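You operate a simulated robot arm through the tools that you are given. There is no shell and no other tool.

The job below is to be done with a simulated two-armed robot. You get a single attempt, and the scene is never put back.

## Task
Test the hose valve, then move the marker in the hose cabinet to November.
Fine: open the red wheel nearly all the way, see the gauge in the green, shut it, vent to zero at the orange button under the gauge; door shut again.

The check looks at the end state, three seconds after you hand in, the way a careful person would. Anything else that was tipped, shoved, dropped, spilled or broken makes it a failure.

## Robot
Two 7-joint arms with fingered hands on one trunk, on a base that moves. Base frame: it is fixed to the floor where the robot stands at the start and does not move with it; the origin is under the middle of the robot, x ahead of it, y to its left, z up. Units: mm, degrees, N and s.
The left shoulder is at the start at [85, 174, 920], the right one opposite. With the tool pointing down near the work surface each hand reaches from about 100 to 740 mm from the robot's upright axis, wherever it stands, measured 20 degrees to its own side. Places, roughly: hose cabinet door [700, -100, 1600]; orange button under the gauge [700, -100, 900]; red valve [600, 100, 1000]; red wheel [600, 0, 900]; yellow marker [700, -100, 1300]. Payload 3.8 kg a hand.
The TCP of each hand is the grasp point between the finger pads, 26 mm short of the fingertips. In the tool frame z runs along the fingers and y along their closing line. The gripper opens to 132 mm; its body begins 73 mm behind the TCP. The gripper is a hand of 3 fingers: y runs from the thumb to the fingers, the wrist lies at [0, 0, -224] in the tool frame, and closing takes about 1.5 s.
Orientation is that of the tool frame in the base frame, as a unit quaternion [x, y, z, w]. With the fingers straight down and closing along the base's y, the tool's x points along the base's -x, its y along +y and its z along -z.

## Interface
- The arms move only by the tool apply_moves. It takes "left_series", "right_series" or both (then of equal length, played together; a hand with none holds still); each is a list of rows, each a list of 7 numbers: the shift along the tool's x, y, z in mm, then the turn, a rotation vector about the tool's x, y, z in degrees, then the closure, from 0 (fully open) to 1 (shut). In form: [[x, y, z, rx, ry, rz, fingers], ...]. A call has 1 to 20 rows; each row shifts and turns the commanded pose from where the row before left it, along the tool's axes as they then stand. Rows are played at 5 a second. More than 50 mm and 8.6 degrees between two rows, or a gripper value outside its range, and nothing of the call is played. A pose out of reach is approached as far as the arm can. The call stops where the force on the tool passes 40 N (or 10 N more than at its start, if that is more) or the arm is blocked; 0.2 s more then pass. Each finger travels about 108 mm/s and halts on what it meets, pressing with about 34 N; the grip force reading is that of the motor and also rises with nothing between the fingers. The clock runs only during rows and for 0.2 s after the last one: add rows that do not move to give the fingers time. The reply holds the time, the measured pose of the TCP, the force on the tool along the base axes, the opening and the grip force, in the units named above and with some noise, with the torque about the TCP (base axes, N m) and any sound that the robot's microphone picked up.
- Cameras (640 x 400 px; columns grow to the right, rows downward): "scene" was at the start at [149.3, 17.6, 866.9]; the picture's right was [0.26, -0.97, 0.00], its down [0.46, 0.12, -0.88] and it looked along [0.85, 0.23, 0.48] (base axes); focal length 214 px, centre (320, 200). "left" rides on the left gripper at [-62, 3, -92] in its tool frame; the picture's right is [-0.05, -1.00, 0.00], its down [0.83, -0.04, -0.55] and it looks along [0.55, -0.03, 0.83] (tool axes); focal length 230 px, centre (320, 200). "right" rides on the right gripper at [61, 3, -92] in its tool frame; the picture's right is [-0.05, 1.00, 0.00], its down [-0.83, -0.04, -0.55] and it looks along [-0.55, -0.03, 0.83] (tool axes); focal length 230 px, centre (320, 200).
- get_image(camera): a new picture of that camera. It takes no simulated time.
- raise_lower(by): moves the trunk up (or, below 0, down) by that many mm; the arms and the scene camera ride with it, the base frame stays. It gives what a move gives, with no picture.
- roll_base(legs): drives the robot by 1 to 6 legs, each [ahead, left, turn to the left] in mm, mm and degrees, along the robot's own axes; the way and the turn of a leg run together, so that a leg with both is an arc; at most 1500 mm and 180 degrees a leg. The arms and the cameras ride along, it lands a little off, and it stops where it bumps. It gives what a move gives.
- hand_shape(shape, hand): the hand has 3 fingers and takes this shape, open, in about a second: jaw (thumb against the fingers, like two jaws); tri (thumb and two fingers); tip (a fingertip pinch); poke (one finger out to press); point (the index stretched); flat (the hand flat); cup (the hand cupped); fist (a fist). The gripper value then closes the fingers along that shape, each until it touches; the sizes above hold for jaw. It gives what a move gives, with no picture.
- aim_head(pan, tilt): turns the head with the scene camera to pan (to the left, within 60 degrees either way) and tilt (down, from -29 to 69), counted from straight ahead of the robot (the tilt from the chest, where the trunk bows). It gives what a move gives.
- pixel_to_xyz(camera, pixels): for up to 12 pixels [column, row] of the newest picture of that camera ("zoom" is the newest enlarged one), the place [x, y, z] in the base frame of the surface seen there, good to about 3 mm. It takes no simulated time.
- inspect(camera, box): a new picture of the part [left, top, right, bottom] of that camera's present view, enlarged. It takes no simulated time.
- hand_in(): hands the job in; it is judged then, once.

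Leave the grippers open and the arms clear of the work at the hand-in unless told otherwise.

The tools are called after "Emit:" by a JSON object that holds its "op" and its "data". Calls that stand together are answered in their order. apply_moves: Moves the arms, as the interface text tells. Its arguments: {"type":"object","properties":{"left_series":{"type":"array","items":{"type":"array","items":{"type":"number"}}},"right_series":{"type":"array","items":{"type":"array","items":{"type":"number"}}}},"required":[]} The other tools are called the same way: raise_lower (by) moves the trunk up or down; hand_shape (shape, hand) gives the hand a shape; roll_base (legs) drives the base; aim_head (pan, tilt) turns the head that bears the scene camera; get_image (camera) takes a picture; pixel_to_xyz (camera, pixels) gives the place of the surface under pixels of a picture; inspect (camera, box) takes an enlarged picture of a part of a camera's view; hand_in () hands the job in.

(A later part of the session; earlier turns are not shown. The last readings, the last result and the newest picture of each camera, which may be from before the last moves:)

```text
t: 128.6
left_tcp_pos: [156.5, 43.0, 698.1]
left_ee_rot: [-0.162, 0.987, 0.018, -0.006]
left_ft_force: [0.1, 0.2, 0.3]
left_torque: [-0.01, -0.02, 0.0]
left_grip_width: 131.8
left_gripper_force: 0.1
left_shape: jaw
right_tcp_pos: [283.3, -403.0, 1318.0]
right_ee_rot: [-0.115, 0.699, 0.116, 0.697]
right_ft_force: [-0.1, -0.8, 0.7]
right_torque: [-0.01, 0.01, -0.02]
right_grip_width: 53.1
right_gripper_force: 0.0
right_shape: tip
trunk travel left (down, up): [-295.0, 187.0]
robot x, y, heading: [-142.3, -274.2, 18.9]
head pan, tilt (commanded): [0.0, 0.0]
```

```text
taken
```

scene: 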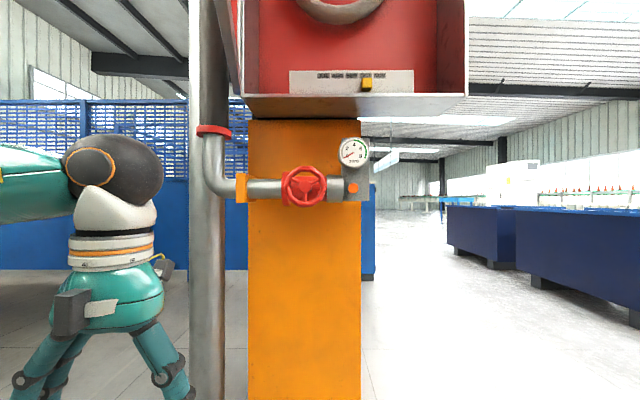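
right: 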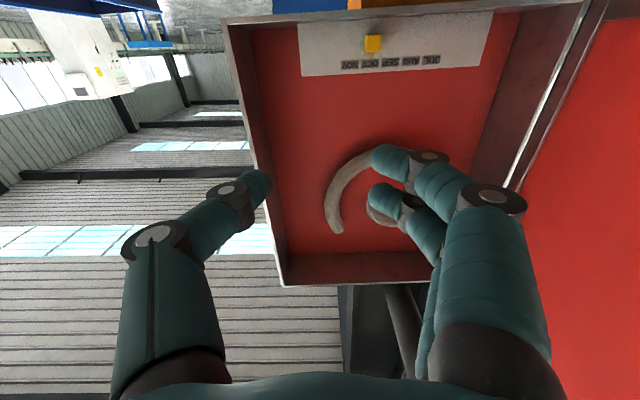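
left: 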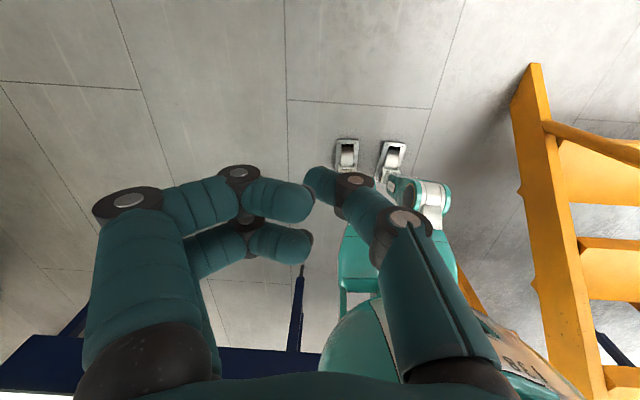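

I'll go ahead another 90 mm.

Emit:
{"op": "roll_base", "data": {"legs": [[90, 0, 0]]}}

Emit:
{"op": "get_image", "data": {"camera": "scene"}}

Emit:
{"op": "inspect", "data": {"camera": "scene", "box": [270, 50, 440, 110]}}

Emit:
{"op": "get_image", "data": {"camera": "right"}}

```text
t: 129.7
left_tcp_pos: [242.3, 70.7, 697.7]
left_ee_rot: [-0.163, 0.986, 0.018, -0.006]
left_ft_force: [-0.4, 0.7, 0.3]
left_torque: [0.02, 0.02, 0.03]
left_grip_width: 132.0
left_gripper_force: 0.1
left_shape: jaw
right_tcp_pos: [369.7, -372.6, 1317.1]
right_ee_rot: [-0.115, 0.698, 0.115, 0.697]
right_ft_force: [0.0, 0.4, -0.7]
right_torque: [0.0, 0.0, -0.01]
right_grip_width: 53.2
right_gripper_force: 0.0
right_shape: tip
trunk travel left (down, up): [-295.0, 187.0]
robot x, y, heading: [-58.3, -246.6, 18.8]
head pan, tilt (commanded): [0.0, 0.0]
```

```text
taken
```

scene: 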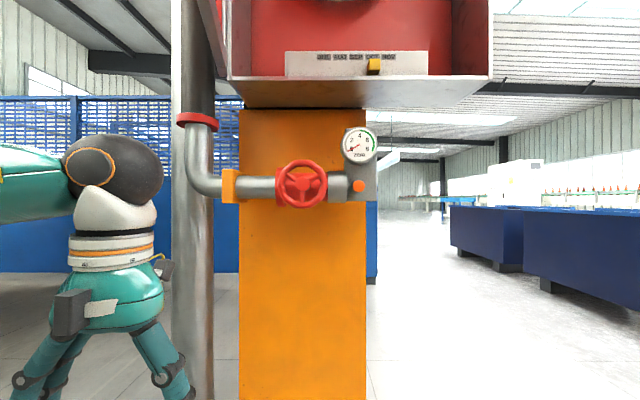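

```text
3.76 times, centred on (355, 80) of scene
```

zoom: 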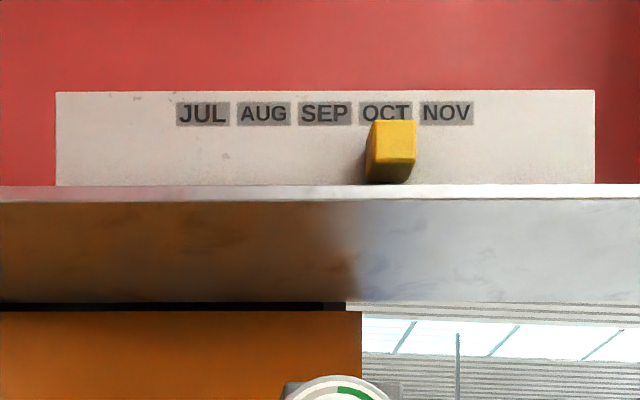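

```text
taken
```

right: 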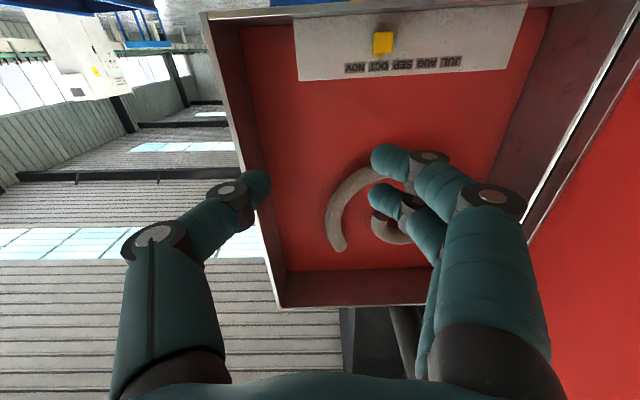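

The robot is placed. The marker is at (382,42) in the right view; I'll measure it and the labels.

Emit:
{"op": "pixel_to_xyz", "data": {"camera": "right", "pixels": [[382, 42], [375, 42], [389, 42], [382, 34], [382, 50], [378, 67], [355, 69], [402, 65], [452, 61], [330, 60]]}}

Emit:
{"op": "inspect", "data": {"camera": "right", "box": [280, 0, 540, 100]}}

```text
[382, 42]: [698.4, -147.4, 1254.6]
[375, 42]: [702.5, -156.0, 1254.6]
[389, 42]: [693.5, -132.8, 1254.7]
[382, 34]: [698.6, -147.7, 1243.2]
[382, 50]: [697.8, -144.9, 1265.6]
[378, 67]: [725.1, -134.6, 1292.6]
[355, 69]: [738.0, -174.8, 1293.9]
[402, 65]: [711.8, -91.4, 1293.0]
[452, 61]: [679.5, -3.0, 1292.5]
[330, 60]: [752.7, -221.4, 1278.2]
```

```text
2.46 times, centred on (410, 50) of right
```

zoom: 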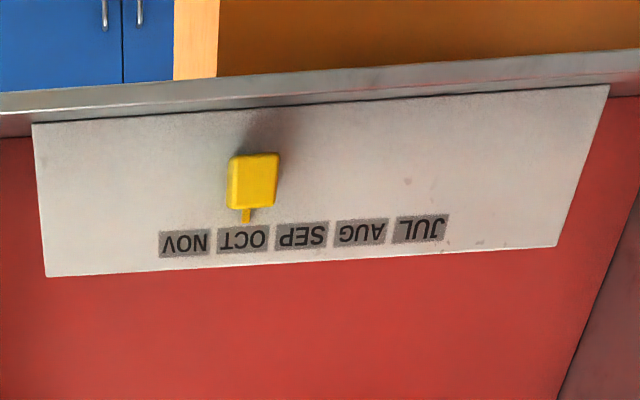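

The pointer sits exactly under OCT. NOV is about 45 mm to the right (u≈425, against the marker at u≈381). I'll move the hand left, down and forward, to about 150 mm in front of the marker.

Emit:
{"op": "apply_moves", "data": {"right_series": [[10.8, 18.4, 38.5, 0, 0, 0, 0.6], [10.8, 18.4, 38.5, 0, 0, 0, 0.6], [10.8, 18.4, 38.5, 0, 0, 0, 0.6], [10.8, 18.4, 38.5, 0, 0, 0, 0.6], [10.8, 18.4, 38.5, 0, 0, 0, 0.6], [10.8, 18.4, 38.5, 0, 0, 0, 0.6], [0, 0, 0, 0, 0, 0, 0.6]]}}

Emit:
{"op": "get_image", "data": {"camera": "right"}}

Emit:
{"op": "get_image", "data": {"camera": "scene"}}

```text
t: 131.3
left_tcp_pos: [242.2, 71.1, 699.2]
left_ee_rot: [-0.162, 0.987, 0.019, -0.005]
left_ft_force: [0.2, 0.8, 0.2]
left_torque: [-0.02, -0.01, 0.0]
left_grip_width: 132.1
left_gripper_force: 0.2
left_shape: jaw
right_tcp_pos: [551.0, -195.1, 1252.8]
right_ee_rot: [-0.113, 0.699, 0.116, 0.697]
right_ft_force: [0.5, 0.2, 0.3]
right_torque: [0.0, -0.04, -0.03]
right_grip_width: 53.0
right_gripper_force: 0.0
right_shape: tip
trunk travel left (down, up): [-295.0, 187.0]
robot x, y, heading: [-52.5, -245.0, 18.9]
head pan, tilt (commanded): [0.0, 0.0]
```

```text
taken
```

right: 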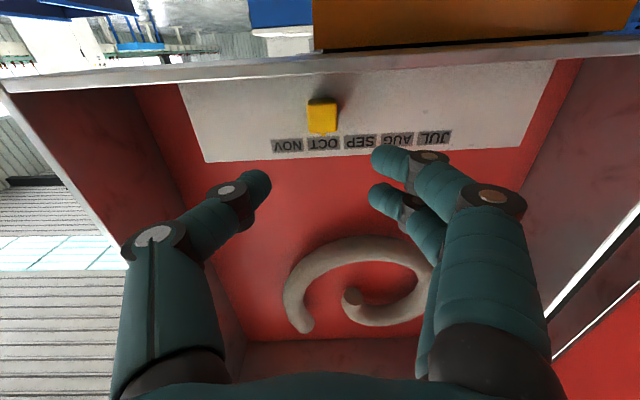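

```text
taken
```

scene: 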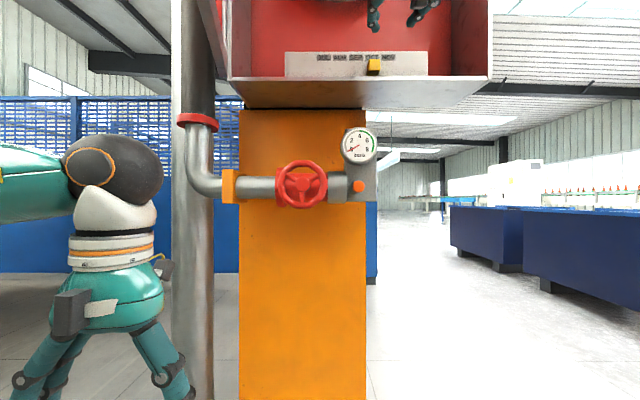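

The marker is centred at (322,115), straight ahead. I'll measure once more from here.

Emit:
{"op": "pixel_to_xyz", "data": {"camera": "right", "pixels": [[322, 115], [311, 115], [333, 115], [322, 104], [322, 126], [323, 144], [287, 146], [250, 100], [322, 75], [322, 50]]}}

Emit:
{"op": "inspect", "data": {"camera": "right", "box": [220, 60, 440, 200]}}

```text
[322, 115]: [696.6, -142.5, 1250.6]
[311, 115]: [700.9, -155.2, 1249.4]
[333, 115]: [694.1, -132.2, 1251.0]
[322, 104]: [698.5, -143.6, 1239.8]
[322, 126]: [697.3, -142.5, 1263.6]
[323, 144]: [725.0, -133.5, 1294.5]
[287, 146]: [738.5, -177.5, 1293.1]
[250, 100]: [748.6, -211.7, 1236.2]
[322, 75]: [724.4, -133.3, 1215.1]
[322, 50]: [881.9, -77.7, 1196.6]
```

```text
2.86 times, centred on (330, 130) of right
```

zoom: 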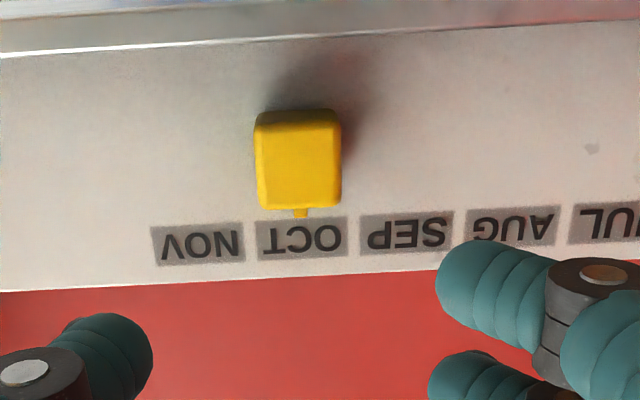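

The marker's front face is centred at [697, -143, 1251.5], with the NOV label centred about 45.5 mm to its right. I'll advance 150 mm so the fingertips sit on both sides of the block.

Emit:
{"op": "apply_moves", "data": {"right_series": [[0.5, 2, 38, 0, 0, 0, 0.6], [0.5, 0, 38, 0, 0, 0, 0.6], [0, 0, 38, 0, 0, 0, 0.6], [0, 0, 20, 0, 0, 0, 0.6], [0, 0, 16, 0, 0, 0, 0.6], [0, 0, 0, 0, 0, 0, 0.6]]}}

Emit:
{"op": "get_image", "data": {"camera": "right"}}

Emit:
{"op": "get_image", "data": {"camera": "scene"}}

```text
t: 132.7
left_tcp_pos: [241.6, 71.7, 698.7]
left_ee_rot: [-0.162, 0.987, 0.018, -0.004]
left_ft_force: [0.2, 0.0, 0.4]
left_torque: [-0.01, 0.01, 0.04]
left_grip_width: 132.0
left_gripper_force: 0.1
left_shape: jaw
right_tcp_pos: [655.8, -190.8, 1251.0]
right_ee_rot: [-0.115, 0.699, 0.116, 0.696]
right_ft_force: [-0.2, -0.7, 0.6]
right_torque: [-0.02, -0.01, 0.0]
right_grip_width: 53.1
right_gripper_force: 0.1
right_shape: tip
right hand out of reach, approached as far as the arm can: row 2, 3, 4, 5
trunk travel left (down, up): [-295.0, 187.0]
robot x, y, heading: [-55.9, -243.3, 19.1]
head pan, tilt (commanded): [0.0, 0.0]
```

```text
taken
```

right: 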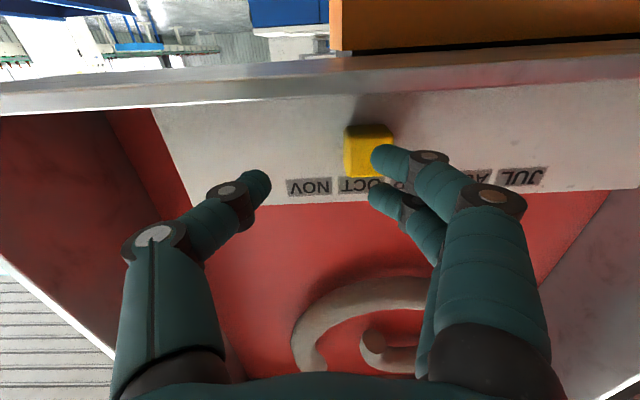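

```text
taken
```

scene: 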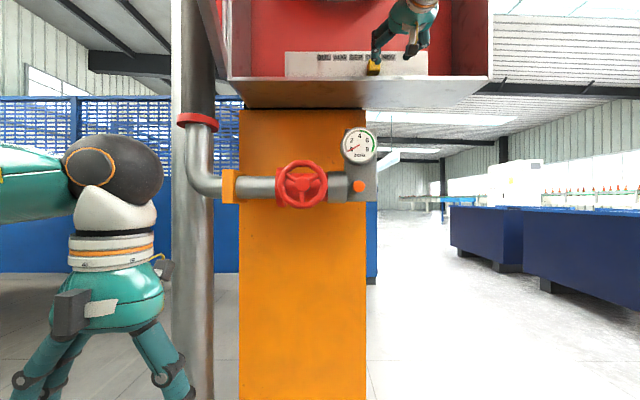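

The hand drifted about 30 mm right because the arm couldn't hold that straight-ahead reach. Forces are zero. I'll back the hand out 110 mm, then shift the base left so the marker lies further to the right hand's own side.

Emit:
{"op": "apply_moves", "data": {"right_series": [[0, -5, -30, 0, 0, 0, 0.6], [0, 0, -40, 0, 0, 0, 0.6], [0, 0, -40, 0, 0, 0, 0.6], [0, 0, 0, 0, 0, 0, 0.6]]}}

Emit:
{"op": "get_image", "data": {"camera": "right"}}

```text
t: 133.7
left_tcp_pos: [240.9, 71.4, 698.7]
left_ee_rot: [-0.163, 0.986, 0.019, -0.005]
left_ft_force: [0.4, -0.5, -0.2]
left_torque: [0.01, -0.01, -0.02]
left_grip_width: 131.9
left_gripper_force: 0.0
left_shape: jaw
right_tcp_pos: [554.0, -231.5, 1251.1]
right_ee_rot: [-0.115, 0.698, 0.115, 0.697]
right_ft_force: [0.4, -0.4, 0.2]
right_torque: [0.02, -0.04, 0.06]
right_grip_width: 53.0
right_gripper_force: 0.0
right_shape: tip
trunk travel left (down, up): [-295.0, 187.0]
robot x, y, heading: [-51.7, -248.7, 18.9]
head pan, tilt (commanded): [0.0, 0.0]
```

```text
taken
```

right: 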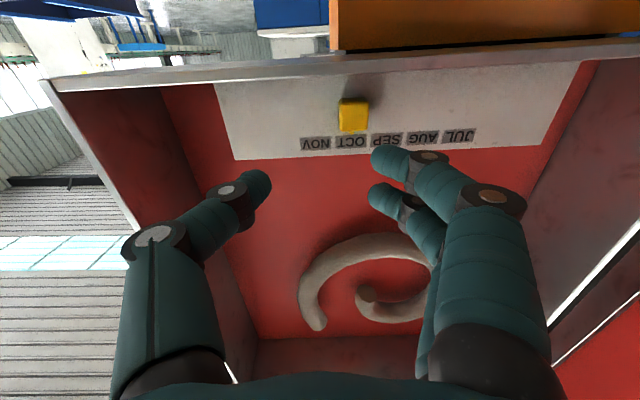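

The marker hasn't moved. I'll drive the base 150 mm left.

Emit:
{"op": "roll_base", "data": {"legs": [[0, 150, 0]]}}

Emit:
{"op": "get_image", "data": {"camera": "scene"}}

Emit:
{"op": "get_image", "data": {"camera": "right"}}

```text
t: 135.7
left_tcp_pos: [193.9, 211.8, 698.2]
left_ee_rot: [-0.161, 0.987, 0.018, -0.005]
left_ft_force: [-0.4, 0.6, -0.6]
left_torque: [-0.03, 0.01, 0.0]
left_grip_width: 131.9
left_gripper_force: 0.1
left_shape: jaw
right_tcp_pos: [505.4, -92.6, 1251.2]
right_ee_rot: [-0.112, 0.699, 0.113, 0.697]
right_ft_force: [0.2, 0.3, 0.9]
right_torque: [-0.03, 0.0, 0.01]
right_grip_width: 53.1
right_gripper_force: 0.0
right_shape: tip
trunk travel left (down, up): [-295.0, 187.0]
robot x, y, heading: [-102.2, -105.9, 18.8]
head pan, tilt (commanded): [0.0, 0.0]
```

```text
taken
```

scene: 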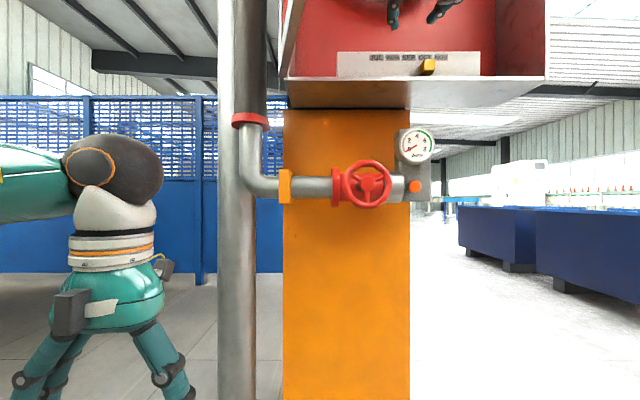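

```text
taken
```

right: 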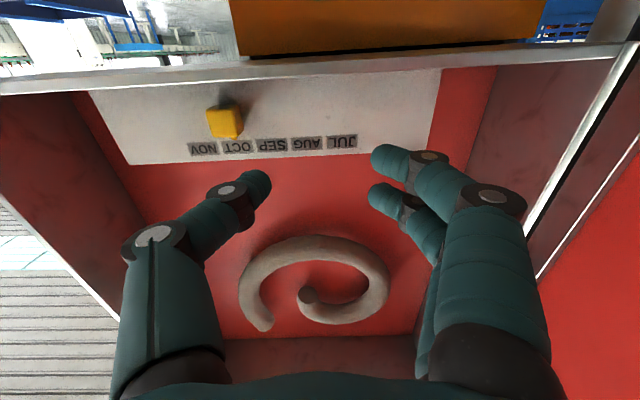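

Now I'll move the hand 110 mm right and 65 mm forward, to about 100 mm in front of the marker.

Emit:
{"op": "apply_moves", "data": {"right_series": [[0, -27.5, 16.3, 0, 0, 0, 0.6], [0, -27.5, 16.3, 0, 0, 0, 0.6], [0, -27.5, 16.3, 0, 0, 0, 0.6], [0, -27.5, 16.3, 0, 0, 0, 0.6], [0, 0, 0, 0, 0, 0, 0.6]]}}

Emit:
{"op": "get_image", "data": {"camera": "right"}}

```text
t: 136.9
left_tcp_pos: [194.2, 210.9, 698.2]
left_ee_rot: [-0.16, 0.987, 0.019, -0.004]
left_ft_force: [0.1, 0.4, -0.5]
left_torque: [0.04, 0.01, -0.01]
left_grip_width: 131.9
left_gripper_force: 0.2
left_shape: jaw
right_tcp_pos: [602.1, -177.5, 1251.9]
right_ee_rot: [-0.114, 0.699, 0.115, 0.697]
right_ft_force: [0.5, 0.2, 0.1]
right_torque: [0.02, 0.01, -0.03]
right_grip_width: 53.2
right_gripper_force: 0.1
right_shape: tip
trunk travel left (down, up): [-295.0, 187.0]
robot x, y, heading: [-104.1, -106.4, 18.6]
head pan, tilt (commanded): [0.0, 0.0]
```

```text
taken
```

right: 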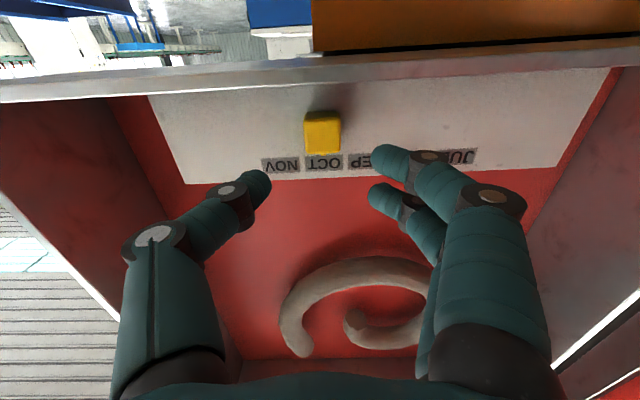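

The reach is fine here and the marker is straight ahead at (322,132). I'll advance 97 mm in small steps.

Emit:
{"op": "apply_moves", "data": {"right_series": [[0, 2, 25, 0, 0, 0, 0.6], [0, 0, 25, 0, 0, 0, 0.6], [0, 0, 25, 0, 0, 0, 0.6], [0, 0, 12, 0, 0, 0, 0.6], [0, 0, 10, 0, 0, 0, 0.6], [0, 0, 0, 0, 0, 0, 0.6]]}}

Emit:
{"op": "get_image", "data": {"camera": "right"}}

```text
t: 138.3
left_tcp_pos: [193.0, 211.9, 698.4]
left_ee_rot: [-0.16, 0.987, 0.018, -0.005]
left_ft_force: [-0.6, -0.3, 0.0]
left_torque: [-0.01, -0.01, 0.0]
left_grip_width: 131.9
left_gripper_force: 0.0
left_shape: jaw
right_tcp_pos: [693.7, -143.2, 1251.6]
right_ee_rot: [-0.114, 0.7, 0.116, 0.696]
right_ft_force: [-0.7, 0.4, 0.1]
right_torque: [0.01, -0.01, 0.01]
right_grip_width: 53.0
right_gripper_force: 0.0
right_shape: tip
trunk travel left (down, up): [-295.0, 187.0]
robot x, y, heading: [-102.9, -108.1, 18.6]
head pan, tilt (commanded): [0.0, 0.0]
```

```text
taken
```

right: 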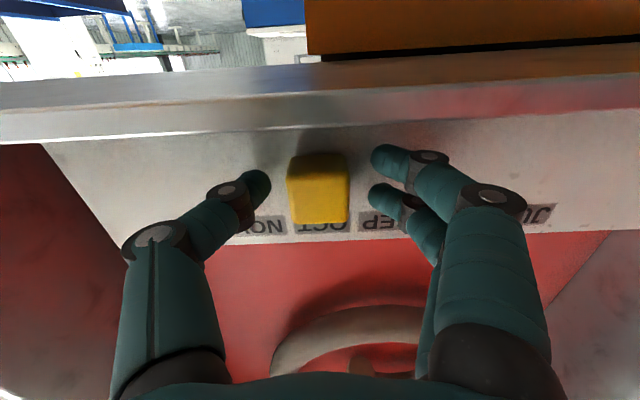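

The block sits between the fingertips. Closing the pinch gently.

Emit:
{"op": "apply_moves", "data": {"right_series": [[0, 0, 0, 0, 0, 0, 0.7], [0, 0, 0, 0, 0, 0, 0.78], [0, 0, 0, 0, 0, 0, 0.85], [0, 0, 0, 0, 0, 0, 0.85], [0, 0, 0, 0, 0, 0, 0.85]]}}

Emit:
{"op": "get_image", "data": {"camera": "right"}}

```text
t: 139.5
left_tcp_pos: [193.7, 211.9, 697.8]
left_ee_rot: [-0.16, 0.987, 0.018, -0.004]
left_ft_force: [0.2, 0.1, -0.6]
left_torque: [-0.03, -0.03, 0.02]
left_grip_width: 131.7
left_gripper_force: 0.1
left_shape: jaw
right_tcp_pos: [694.6, -144.4, 1250.6]
right_ee_rot: [-0.113, 0.699, 0.114, 0.697]
right_ft_force: [1.8, 1.0, 0.3]
right_torque: [-0.02, -0.01, 0.05]
right_grip_width: 25.9
right_gripper_force: 33.4
right_shape: tip
trunk travel left (down, up): [-295.0, 187.0]
robot x, y, heading: [-106.1, -103.9, 18.7]
head pan, tilt (commanded): [0.0, 0.0]
```

```text
taken
```

right: 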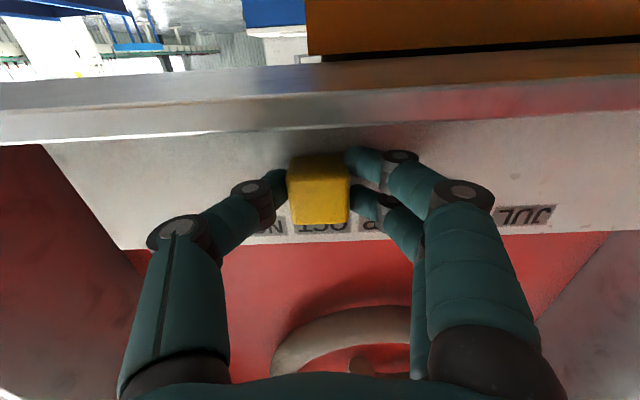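

Gripped at a width of 25.9 mm. I'll slide it right a little first and watch the forces.

Emit:
{"op": "apply_moves", "data": {"right_series": [[0, -5, 0, 0, 0, 0, 0.85], [0, -5, 0, 0, 0, 0, 0.85], [0, 0, 0, 0, 0, 0, 0.85]]}}

Emit:
{"op": "get_image", "data": {"camera": "right"}}

```text
t: 140.3
left_tcp_pos: [195.3, 211.3, 698.6]
left_ee_rot: [-0.161, 0.987, 0.018, -0.004]
left_ft_force: [0.1, 0.0, 0.2]
left_torque: [0.03, 0.04, -0.03]
left_grip_width: 131.9
left_gripper_force: 0.0
left_shape: jaw
right_tcp_pos: [697.2, -153.6, 1251.0]
right_ee_rot: [-0.114, 0.699, 0.115, 0.697]
right_ft_force: [2.8, 0.9, 1.8]
right_torque: [0.01, 0.01, 0.06]
right_grip_width: 26.1
right_gripper_force: 33.9
right_shape: tip
trunk travel left (down, up): [-295.0, 187.0]
robot x, y, heading: [-99.0, -103.9, 18.3]
head pan, tilt (commanded): [0.0, 0.0]
```

```text
taken
```

right: 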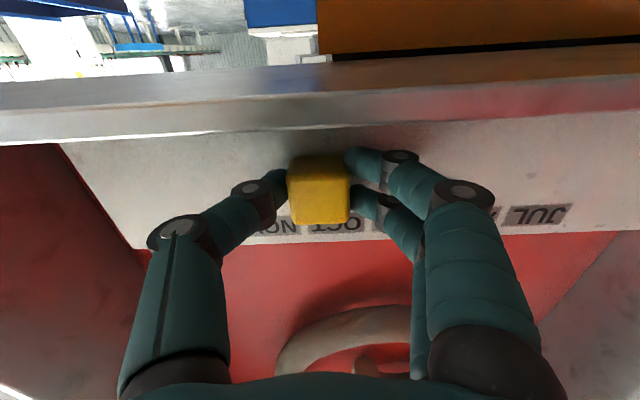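

It slides easily. I'll continue 35.5 mm more to the right.

Emit:
{"op": "apply_moves", "data": {"right_series": [[0, -5, 0, 0, 0, 0, 0.85], [0, -5, 0, 0, 0, 0, 0.85], [0, -5, 0, 0, 0, 0, 0.85], [0, -5, 0, 0, 0, 0, 0.85], [0, -5, 0, 0, 0, 0, 0.85], [0, -5, 0, 0, 0, 0, 0.85], [0, -5, 0, 0, 0, 0, 0.85], [0, 0, 0, 0, 0, 0, 0.85]]}}

Emit:
{"op": "get_image", "data": {"camera": "right"}}

Emit:
{"op": "inspect", "data": {"camera": "scene", "box": [320, 30, 500, 100]}}

```text
t: 142.1
left_tcp_pos: [193.0, 212.0, 698.2]
left_ee_rot: [-0.161, 0.987, 0.019, -0.006]
left_ft_force: [0.2, 0.7, 0.0]
left_torque: [-0.02, -0.03, -0.04]
left_grip_width: 132.0
left_gripper_force: 0.1
left_shape: jaw
right_tcp_pos: [708.4, -185.2, 1250.4]
right_ee_rot: [-0.114, 0.699, 0.116, 0.697]
right_ft_force: [-0.9, 0.4, 2.8]
right_torque: [-0.03, -0.07, 0.02]
right_grip_width: 26.1
right_gripper_force: 34.1
right_shape: tip
trunk travel left (down, up): [-295.0, 187.0]
robot x, y, heading: [-104.6, -105.7, 18.8]
head pan, tilt (commanded): [0.0, 0.0]
```

```text
taken
```

right: 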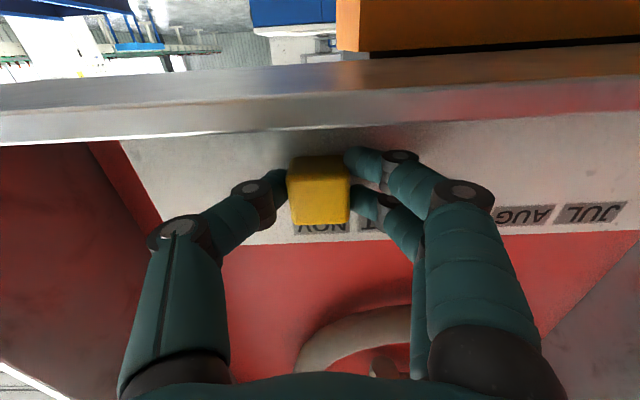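

```text
3.56 times, centred on (410, 65) of scene
```

zoom: 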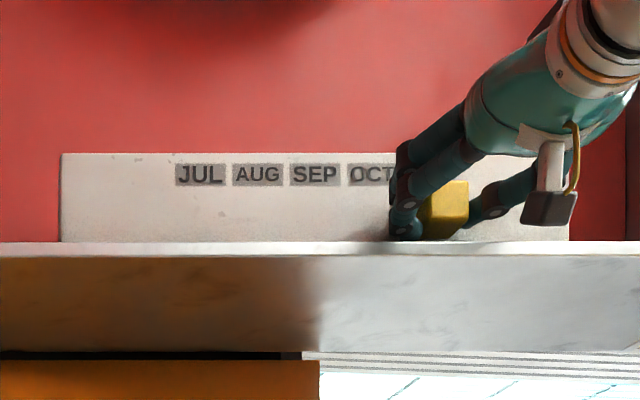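

The block is now over the NOV label, in the same relation it had to OCT before. I'll open the pinch and check.

Emit:
{"op": "apply_moves", "data": {"right_series": [[0, 0, 0, 0, 0, 0, 0.75], [0, 0, 0, 0, 0, 0, 0.6], [0, 0, 0, 0, 0, 0, 0.6], [0, 0, 0, 0, 0, 0, 0.6]]}}

Emit:
{"op": "inspect", "data": {"camera": "right", "box": [200, 110, 440, 260]}}

```text
t: 143.1
left_tcp_pos: [193.9, 211.8, 698.3]
left_ee_rot: [-0.161, 0.987, 0.019, -0.005]
left_ft_force: [0.6, 0.2, 0.5]
left_torque: [0.02, -0.01, 0.01]
left_grip_width: 131.6
left_gripper_force: 0.1
left_shape: jaw
right_tcp_pos: [708.7, -184.6, 1249.1]
right_ee_rot: [-0.114, 0.699, 0.115, 0.697]
right_ft_force: [0.1, -0.2, 0.0]
right_torque: [-0.03, -0.02, -0.01]
right_grip_width: 52.3
right_gripper_force: 0.0
right_shape: tip
trunk travel left (down, up): [-295.0, 187.0]
robot x, y, heading: [-99.9, -105.4, 18.5]
head pan, tilt (commanded): [0.0, 0.0]
```

```text
2.67 times, centred on (320, 185) of right
```

zoom: 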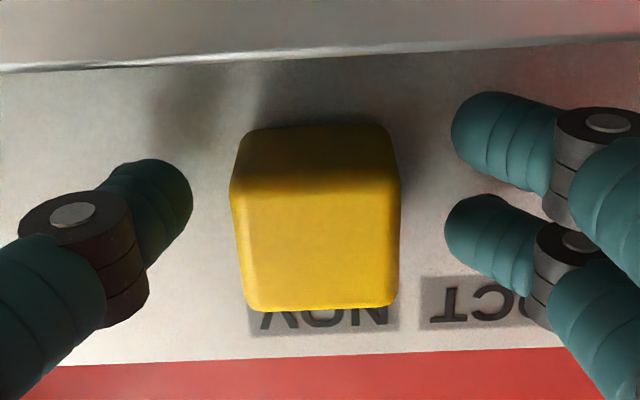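

Released cleanly. I'll back straight out 150 mm and check the pointer against NOV.

Emit:
{"op": "apply_moves", "data": {"right_series": [[0, 0, -20, 0, 0, 0, 0.6], [0, 0, -30, 0, 0, 0, 0.6], [0, 0, -35, 0, 0, 0, 0.6], [0, 0, -35, 0, 0, 0, 0.6], [0, 0, -35, 0, 0, 0, 0.6], [0, 0, 0, 0, 0, 0, 0.6]]}}

Emit:
{"op": "inspect", "data": {"camera": "right", "box": [220, 60, 440, 200]}}

Emit:
{"op": "pixel_to_xyz", "data": {"camera": "zoom", "pixels": [[320, 150], [280, 150], [360, 150]]}}

```text
t: 144.5
left_tcp_pos: [193.8, 211.1, 698.2]
left_ee_rot: [-0.161, 0.987, 0.018, -0.005]
left_ft_force: [0.2, 1.5, -0.6]
left_torque: [-0.03, 0.0, 0.0]
left_grip_width: 132.2
left_gripper_force: 0.0
left_shape: jaw
right_tcp_pos: [561.3, -235.5, 1250.9]
right_ee_rot: [-0.114, 0.699, 0.115, 0.697]
right_ft_force: [-0.1, -0.6, -0.1]
right_torque: [0.02, 0.0, -0.03]
right_grip_width: 52.5
right_gripper_force: 0.1
right_shape: tip
trunk travel left (down, up): [-295.0, 187.0]
robot x, y, heading: [-102.9, -104.0, 18.5]
head pan, tilt (commanded): [0.0, 0.0]
```

```text
2.86 times, centred on (330, 130) of right
```

zoom: 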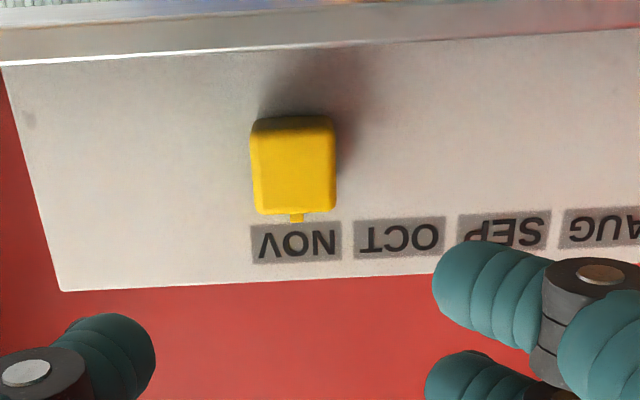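

```text
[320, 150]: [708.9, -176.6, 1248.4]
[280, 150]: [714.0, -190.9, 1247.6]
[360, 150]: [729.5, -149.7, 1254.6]
```

The pointer at (297,217) is centred on the NOV label at (296,243), so the marker is done. Now for shutting the door. First I'll fold the right hand down and back, out of the door's path.

Emit:
{"op": "apply_moves", "data": {"right_series": [[25, 3.3, -11.3, 0, 7.5, 0, 0.5], [26.3, 3.3, -7.9, 0, 7.5, 0, 0.4], [27.1, 3.3, -4.4, 0, 7.5, 0, 0.3], [27.4, 3.3, -0.9, 0, 7.5, 0, 0.2], [27.3, 3.3, 2.7, 0, 7.5, 0, 0.1], [26.7, 3.3, 6.3, 0, 7.5, 0, 0], [25.7, 3.3, 9.7, 0, 7.5, 0, 0], [24.2, 3.3, 13, 0, 7.5, 0, 0], [22.3, 3.3, 16, 0, 7.5, 0, 0], [20, 3.3, 18.8, 0, 7.5, 0, 0], [17.4, 3.3, 21.2, 0, 7.5, 0, 0], [14.5, 3.3, 23.3, 0, 7.5, 0, 0]]}}

Emit:
{"op": "get_image", "data": {"camera": "scene"}}

Emit:
{"op": "get_image", "data": {"camera": "right"}}

```text
t: 147.1
left_tcp_pos: [193.9, 212.2, 699.0]
left_ee_rot: [-0.161, 0.987, 0.018, -0.005]
left_ft_force: [-0.6, 0.5, -0.3]
left_torque: [0.02, -0.01, -0.04]
left_grip_width: 131.8
left_gripper_force: 0.0
left_shape: jaw
right_tcp_pos: [419.5, -240.3, 950.4]
right_ee_rot: [-0.162, 0.987, 0.0, -0.003]
right_ft_force: [0.2, -0.9, -0.3]
right_torque: [-0.03, -0.03, -0.02]
right_grip_width: 131.9
right_gripper_force: 0.1
right_shape: tip
trunk travel left (down, up): [-295.0, 187.0]
robot x, y, heading: [-102.5, -103.9, 19.0]
head pan, tilt (commanded): [0.0, 0.0]
```

```text
taken
```

scene: 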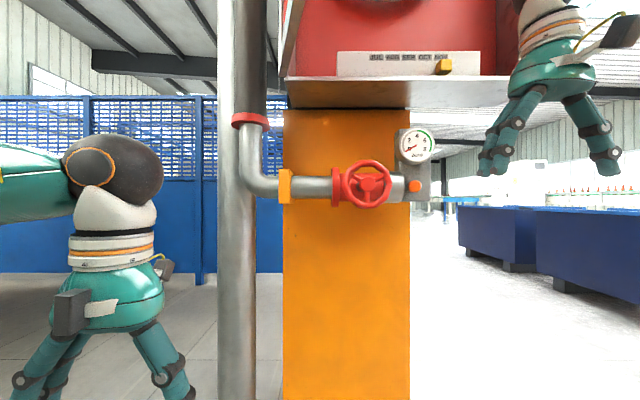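

```text
taken
```

right: 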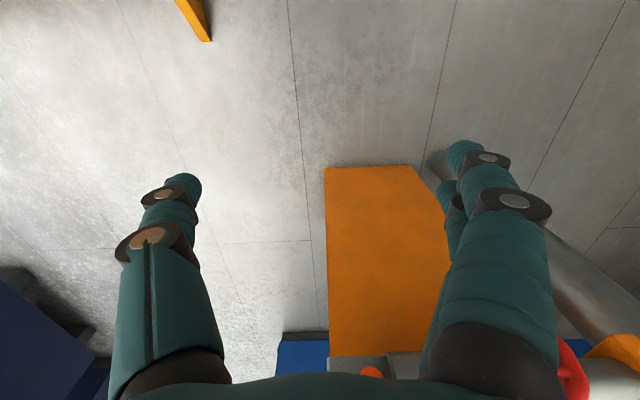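

I'll lower the right hand another 130 mm so its forearm stays under the door, then back the base up 300 mm to get clear of the door's swing.

Emit:
{"op": "apply_moves", "data": {"right_series": [[0, 0, 45, 0, 0, 0, 0], [0, 0, 45, 0, 0, 0, 0], [0, 0, 40, 0, 0, 0, 0]]}}

Emit:
{"op": "hand_shape", "data": {"hand": "right", "shape": "jaw"}}

Emit:
{"op": "roll_base", "data": {"legs": [[-300, 0, 0]]}}

Emit:
{"op": "get_image", "data": {"camera": "scene"}}

Emit:
{"op": "get_image", "data": {"camera": "left"}}

```text
t: 147.9
left_tcp_pos: [194.6, 211.8, 698.7]
left_ee_rot: [-0.16, 0.987, 0.019, -0.005]
left_ft_force: [-0.5, 0.2, 0.6]
left_torque: [-0.01, -0.01, -0.01]
left_grip_width: 131.7
left_gripper_force: 0.1
left_shape: jaw
right_tcp_pos: [419.4, -239.9, 821.6]
right_ee_rot: [-0.162, 0.987, 0.001, -0.002]
right_ft_force: [-0.3, 0.2, 0.3]
right_torque: [0.0, 0.01, 0.0]
right_grip_width: 131.9
right_gripper_force: 0.0
right_shape: tip
trunk travel left (down, up): [-295.0, 187.0]
robot x, y, heading: [-105.4, -104.0, 18.6]
head pan, tilt (commanded): [0.0, 0.0]
```

```text
t: 148.8
left_tcp_pos: [193.5, 212.5, 698.6]
left_ee_rot: [-0.16, 0.987, 0.018, -0.006]
left_ft_force: [0.3, 0.7, -0.2]
left_torque: [0.02, -0.01, 0.0]
left_grip_width: 132.0
left_gripper_force: 0.1
left_shape: jaw
right_tcp_pos: [420.0, -240.3, 821.4]
right_ee_rot: [-0.161, 0.987, 0.001, -0.002]
right_ft_force: [0.2, 0.5, -0.3]
right_torque: [0.0, -0.03, 0.03]
right_grip_width: 132.0
right_gripper_force: 0.1
right_shape: jaw
trunk travel left (down, up): [-295.0, 187.0]
robot x, y, heading: [-105.8, -105.6, 18.7]
head pan, tilt (commanded): [0.0, 0.0]
```

```text
t: 150.8
left_tcp_pos: [-93.2, 114.6, 697.8]
left_ee_rot: [-0.162, 0.987, 0.019, -0.005]
left_ft_force: [-0.3, 0.5, -0.1]
left_torque: [0.04, -0.03, 0.0]
left_grip_width: 131.8
left_gripper_force: 0.0
left_shape: jaw
right_tcp_pos: [132.5, -336.5, 822.4]
right_ee_rot: [-0.162, 0.987, 0.0, -0.001]
right_ft_force: [-0.5, 0.3, 0.2]
right_torque: [0.02, 0.02, 0.04]
right_grip_width: 131.9
right_gripper_force: 0.0
right_shape: jaw
trunk travel left (down, up): [-295.0, 187.0]
robot x, y, heading: [-389.7, -200.0, 18.8]
head pan, tilt (commanded): [0.0, 0.0]
```

```text
taken
```

scene: 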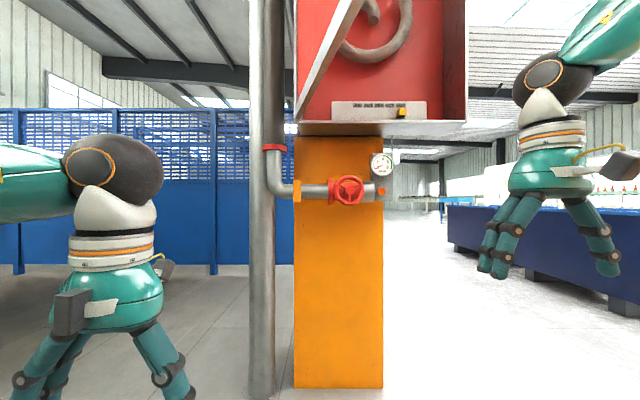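

```text
taken
```

left: 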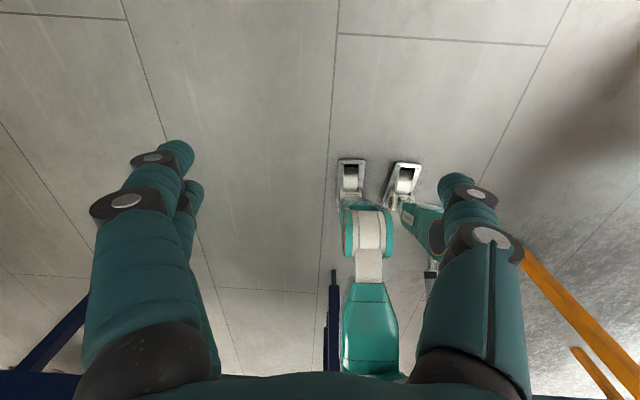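

I'm clear of the swing now. I'll measure the door's present angle.

Emit:
{"op": "pixel_to_xyz", "data": {"camera": "scene", "pixels": [[318, 85], [330, 60], [342, 35], [352, 10], [310, 60], [320, 20]]}}

```text
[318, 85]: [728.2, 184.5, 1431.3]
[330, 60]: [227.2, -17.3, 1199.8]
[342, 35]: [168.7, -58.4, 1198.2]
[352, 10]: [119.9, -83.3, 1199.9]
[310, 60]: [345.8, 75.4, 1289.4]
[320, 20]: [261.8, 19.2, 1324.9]
```

The door is at about 74°. I'll bring the left hand up on the outer side of the door, pitching it forward to z≈1290, so it can push the door shut from outside.

Emit:
{"op": "apply_moves", "data": {"left_series": [[-7.1, -2, -37, 0, -5.625, 0, 0], [-10.7, -2, -36.1, 0, -5.625, 0, 0], [-14.2, -2, -34.9, 0, -5.625, 0, 0], [-17.5, -2, -33.3, 0, -5.625, 0, 0], [-20.7, -2, -31.5, 0, -5.625, 0, 0], [-23.7, -2, -29.3, 0, -5.625, 0, 0], [-26.5, -2, -26.8, 0, -5.625, 0, 0], [-29, -2, -24.1, 0, -5.625, 0, 0], [-31.2, -2, -21.1, 0, -5.625, 0, 0], [-33.1, -2, -18, 0, -5.625, 0, 0], [-34.7, -2, -14.7, 0, -5.625, 0, 0], [-36, -2, -11.2, 0, -5.625, 0, 0], [-36.9, -2, -7.6, 0, -5.625, 0, 0], [-37.5, -2, -3.9, 0, -5.625, 0, 0], [-37.7, -2, -0.3, 0, -5.625, 0, 0], [-37.5, -2, 3.4, 0, -5.625, 0, 0]]}}

Emit:
{"op": "get_image", "data": {"camera": "left"}}

Emit:
{"op": "get_image", "data": {"camera": "scene"}}

```text
t: 154.2
left_tcp_pos: [23.4, 151.4, 1308.9]
left_ee_rot: [-0.101, 0.701, 0.128, 0.694]
left_ft_force: [0.4, -0.2, -0.6]
left_torque: [0.03, 0.01, 0.0]
left_grip_width: 131.9
left_gripper_force: 0.1
left_shape: jaw
left hand out of reach, approached as far as the arm can: row 4, 5, 6
right_tcp_pos: [134.0, -338.3, 822.1]
right_ee_rot: [-0.162, 0.987, 0.0, -0.002]
right_ft_force: [0.1, 0.0, -1.0]
right_torque: [0.04, -0.01, 0.0]
right_grip_width: 131.9
right_gripper_force: 0.0
right_shape: jaw
trunk travel left (down, up): [-295.0, 187.0]
robot x, y, heading: [-388.9, -201.9, 18.8]
head pan, tilt (commanded): [0.0, 0.0]
```

```text
taken
```

left: 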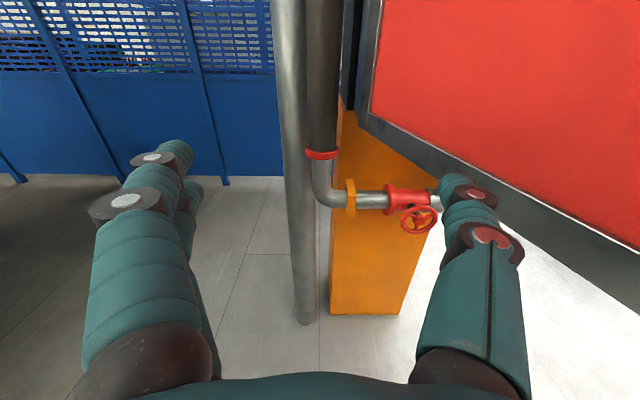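

```text
taken
```

scene: 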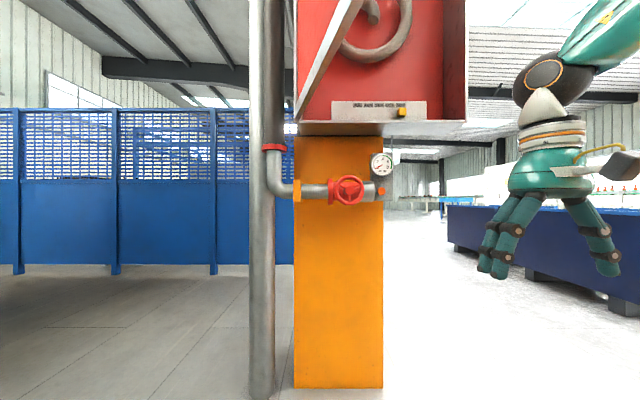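

The left hand is up on the outer side with the red door to its right. I'll close the fingers and turn the hand right 45° while easing it toward the door.

Emit:
{"op": "apply_moves", "data": {"left_series": [[0, -16, 0, 7.5, 0, 0, 0.3], [0, -15.9, 2.1, 7.5, 0, 0, 0.6], [0, -15.5, 4.1, 7.5, 0, 0, 1], [0, -14.8, 6.1, 7.5, 0, 0, 1], [0, -13.9, 8, 7.5, 0, 0, 1], [0, -12.7, 9.7, 7.5, 0, 0, 1], [0, 0, 0, 0, 0, 0, 1]]}}

Emit:
{"op": "get_image", "data": {"camera": "left"}}

```text
t: 155.8
left_tcp_pos: [55.4, 59.9, 1306.5]
left_ee_rot: [0.173, 0.696, -0.152, 0.68]
left_ft_force: [0.1, -0.3, 0.3]
left_torque: [0.01, -0.03, 0.0]
left_grip_width: 0.0
left_gripper_force: 33.6
left_shape: jaw
right_tcp_pos: [132.7, -337.5, 821.2]
right_ee_rot: [-0.161, 0.987, 0.0, -0.002]
right_ft_force: [0.3, 0.1, 0.6]
right_torque: [0.02, 0.0, -0.02]
right_grip_width: 131.8
right_gripper_force: 0.1
right_shape: jaw
trunk travel left (down, up): [-295.0, 187.0]
robot x, y, heading: [-389.6, -203.0, 18.7]
head pan, tilt (commanded): [0.0, 0.0]
```

```text
taken
```

left: 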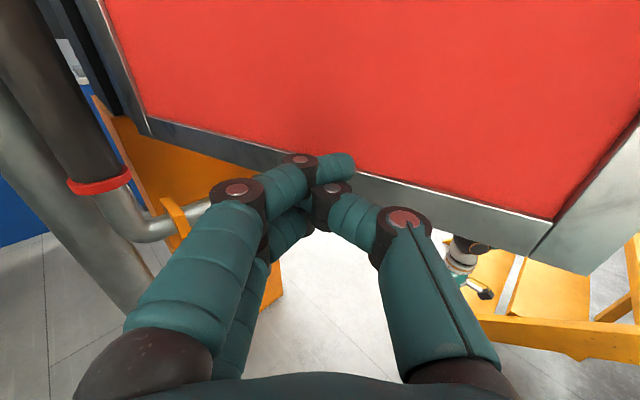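

The fingertips point at the door's outer face. I'll close the remaining gap of about 130 mm, the last part slowly.

Emit:
{"op": "apply_moves", "data": {"left_series": [[0, -14.3, 26.3, 0, 0, 0, 1], [0, -14.3, 26.3, 0, 0, 0, 1], [0, -14.3, 26.3, 0, 0, 0, 1], [0, -9, 16, 0, 0, 0, 1], [0, -5, 9, 0, 0, 0, 1], [0, -5, 9, 0, 0, 0, 1]]}}

Emit:
{"op": "get_image", "data": {"camera": "left"}}

```text
t: 157.2
left_tcp_pos: [130.9, -45.3, 1300.9]
left_ee_rot: [0.172, 0.697, -0.151, 0.68]
left_ft_force: [-0.1, -0.3, 0.7]
left_torque: [-0.05, -0.01, 0.03]
left_grip_width: 0.0
left_gripper_force: 33.8
left_shape: jaw
right_tcp_pos: [132.8, -337.6, 821.8]
right_ee_rot: [-0.162, 0.987, 0.001, -0.002]
right_ft_force: [1.1, -0.3, 0.2]
right_torque: [0.01, 0.01, 0.0]
right_grip_width: 131.9
right_gripper_force: 0.0
right_shape: jaw
trunk travel left (down, up): [-295.0, 187.0]
robot x, y, heading: [-390.7, -203.3, 18.9]
head pan, tilt (commanded): [0.0, 0.0]
```

```text
taken
```

left: 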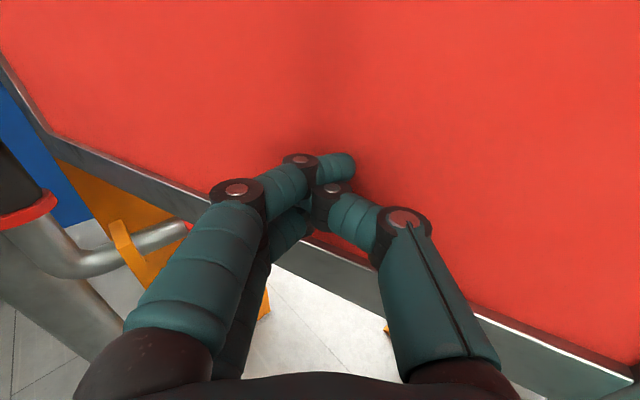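

It's nearly touching. Now I'll push the door along its closing arc, about 20°, turning the hand with it.

Emit:
{"op": "apply_moves", "data": {"left_series": [[0, -6, 10, 0, 0, 0, 1], [0, -8.6, 14.2, -2, 0, 0, 1], [0, -8.6, 14.2, -2, 0, 0, 1], [0, -8.6, 14.2, -2, 0, 0, 1], [0, -8.6, 14.2, -2, 0, 0, 1], [0, -8.6, 14.2, -2, 0, 0, 1], [0, -8.6, 14.2, -2, 0, 0, 1], [0, -8.6, 14.2, -2, 0, 0, 1], [0, -8.6, 14.2, -2, 0, 0, 1], [0, -8.6, 14.2, -2, 0, 0, 1], [0, -8.6, 14.2, -2, 0, 0, 1]]}}

Emit:
{"op": "get_image", "data": {"camera": "left"}}

Emit:
{"op": "get_image", "data": {"camera": "scene"}}

```text
t: 159.7
left_tcp_pos: [245.2, -179.1, 1293.0]
left_ee_rot: [0.05, 0.712, -0.028, 0.7]
left_ft_force: [-0.1, 0.0, -0.2]
left_torque: [-0.03, -0.05, 0.05]
left_grip_width: 0.0
left_gripper_force: 34.3
left_shape: jaw
right_tcp_pos: [133.7, -338.1, 821.1]
right_ee_rot: [-0.162, 0.987, 0.001, -0.002]
right_ft_force: [0.1, 0.8, -0.3]
right_torque: [-0.02, 0.01, -0.01]
right_grip_width: 131.9
right_gripper_force: 0.1
right_shape: jaw
trunk travel left (down, up): [-295.0, 187.0]
robot x, y, heading: [-385.0, -205.3, 18.7]
head pan, tilt (commanded): [0.0, 0.0]
```

```text
taken
```

left: 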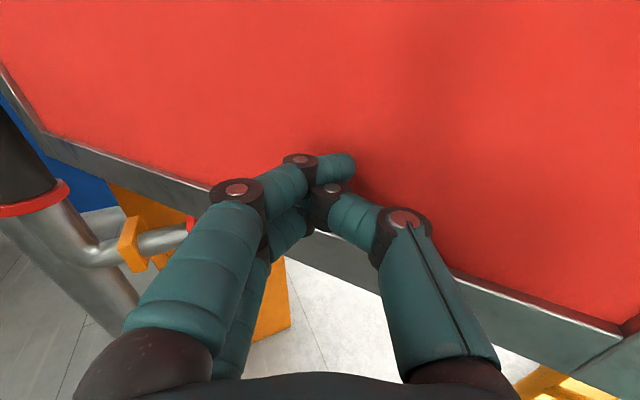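

```text
taken
```

scene: 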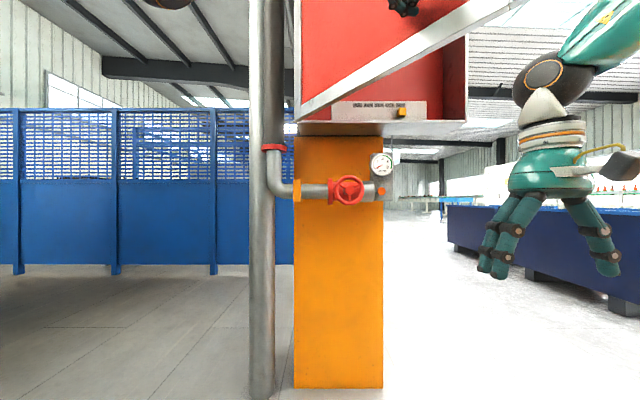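

The door is swinging closed smoothly, now about 53°. I'll continue another 16°.

Emit:
{"op": "apply_moves", "data": {"left_series": [[0, -8.6, 14.2, -2, 0, 0, 1], [0, -8.6, 14.2, -2, 0, 0, 1], [0, -8.6, 14.2, -2, 0, 0, 1], [0, -8.6, 14.2, -2, 0, 0, 1], [0, -8.6, 14.2, -2, 0, 0, 1], [0, -8.6, 14.2, -2, 0, 0, 1], [0, -8.6, 14.2, -2, 0, 0, 1], [0, -8.6, 14.2, -2, 0, 0, 1]]}}

Emit:
{"op": "get_image", "data": {"camera": "left"}}

Emit:
{"op": "get_image", "data": {"camera": "scene"}}

```text
t: 161.4
left_tcp_pos: [325.4, -220.3, 1272.6]
left_ee_rot: [-0.041, 0.71, 0.066, 0.7]
left_ft_force: [-0.7, -1.1, 0.0]
left_torque: [0.03, -0.02, -0.03]
left_grip_width: 0.0
left_gripper_force: 34.0
left_shape: jaw
left hand out of reach, approached as far as the arm can: row 6, 7, 8
right_tcp_pos: [133.1, -337.3, 822.1]
right_ee_rot: [-0.162, 0.987, 0.001, -0.002]
right_ft_force: [-0.1, -0.4, 0.3]
right_torque: [0.0, 0.01, -0.01]
right_grip_width: 132.0
right_gripper_force: 0.1
right_shape: jaw
trunk travel left (down, up): [-295.0, 187.0]
robot x, y, heading: [-390.6, -202.2, 18.9]
head pan, tilt (commanded): [0.0, 0.0]
```

```text
taken
```

left: 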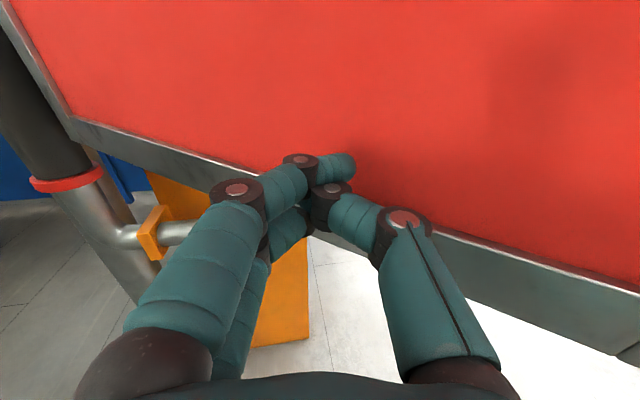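

```text
taken
```

scene: 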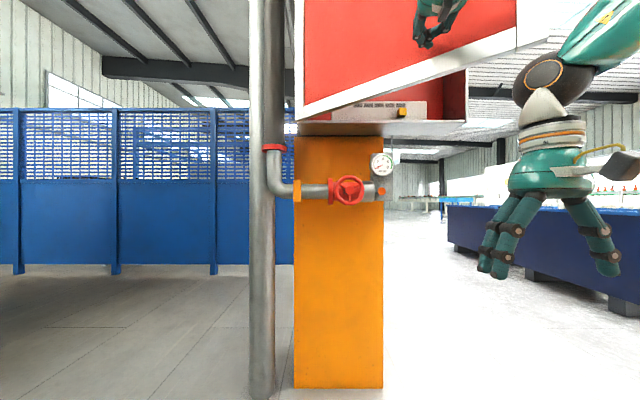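

The door is at about 40° and the left arm has reached its limit. I'll withdraw the left hand and fold it back down to the low pose on my left, then finish with the right hand.

Emit:
{"op": "apply_moves", "data": {"left_series": [[0, 4, -25, 0, 0, 0, 1], [0, 10, -25, -3.4, 0, 0, 0.7], [0, 10, -25, -3.4, 0, 0, 0.4], [0, 10, -25, -3.4, 0, 0, 0.1], [0, 10, 0, -3.4, 0, 0, 0]]}}

Emit:
{"op": "apply_moves", "data": {"left_series": [[36, 26, -12, 0, 5.625, 0, 0], [37, 26, -8.4, 0, 5.625, 0, 0], [37.6, 26, -4.8, 0, 5.625, 0, 0], [37.9, 26, -1, 0, 5.625, 0, 0], [37.9, 26, 2.7, 0, 5.625, 0, 0], [37.4, 26, 6.4, 0, 5.625, 0, 0], [36.6, 26, 10, 0, 5.625, 0, 0], [35.4, 26, 13.5, 0, 5.625, 0, 0], [34, 26, 17, 0, 5.625, 0, 0], [32.1, 26, 20.2, 0, 5.625, 0, 0], [30, 26, 23.2, 0, 5.625, 0, 0], [27.6, 26, 26, 0, 5.625, 0, 0], [24.9, 26, 28.7, 0, 5.625, 0, 0], [22, 26, 30.9, 0, 5.625, 0, 0], [18.8, 26, 33, 0, 5.625, 0, 0], [15.4, 26, 34.6, 0, 5.625, 0, 0]]}}

Emit:
{"op": "get_image", "data": {"camera": "scene"}}

```text
t: 162.7
left_tcp_pos: [220.5, -197.8, 1276.2]
left_ee_rot: [-0.129, 0.696, 0.155, 0.689]
left_ft_force: [-0.3, -0.9, -0.1]
left_torque: [-0.01, -0.01, -0.02]
left_grip_width: 132.0
left_gripper_force: 0.1
left_shape: jaw
right_tcp_pos: [133.7, -336.5, 821.3]
right_ee_rot: [-0.163, 0.987, 0.001, -0.002]
right_ft_force: [-0.6, -0.4, -0.6]
right_torque: [-0.01, 0.0, 0.02]
right_grip_width: 131.9
right_gripper_force: 0.0
right_shape: jaw
trunk travel left (down, up): [-295.0, 187.0]
robot x, y, heading: [-393.4, -203.4, 18.9]
head pan, tilt (commanded): [0.0, 0.0]
```

```text
t: 166.1
left_tcp_pos: [-129.6, 124.5, 717.6]
left_ee_rot: [-0.2, 0.98, 0.017, -0.004]
left_ft_force: [-0.6, 0.0, -0.4]
left_torque: [0.0, 0.02, -0.03]
left_grip_width: 132.2
left_gripper_force: 0.1
left_shape: jaw
right_tcp_pos: [133.8, -337.9, 821.8]
right_ee_rot: [-0.162, 0.987, 0.001, -0.002]
right_ft_force: [0.3, 0.0, 1.3]
right_torque: [0.0, 0.0, -0.01]
right_grip_width: 131.8
right_gripper_force: 0.1
right_shape: jaw
trunk travel left (down, up): [-295.0, 187.0]
robot x, y, heading: [-388.8, -204.1, 18.7]
head pan, tilt (commanded): [0.0, 0.0]
```

```text
taken
```

scene: 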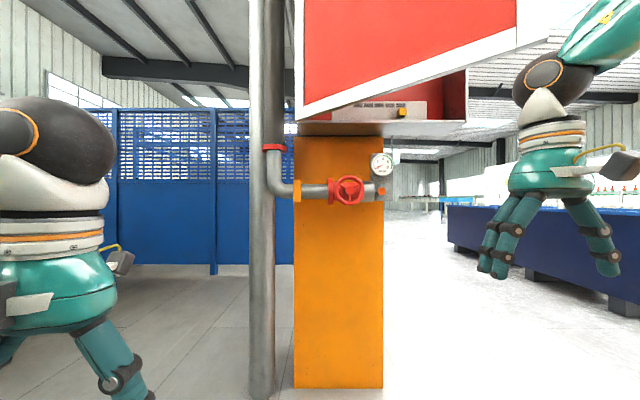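

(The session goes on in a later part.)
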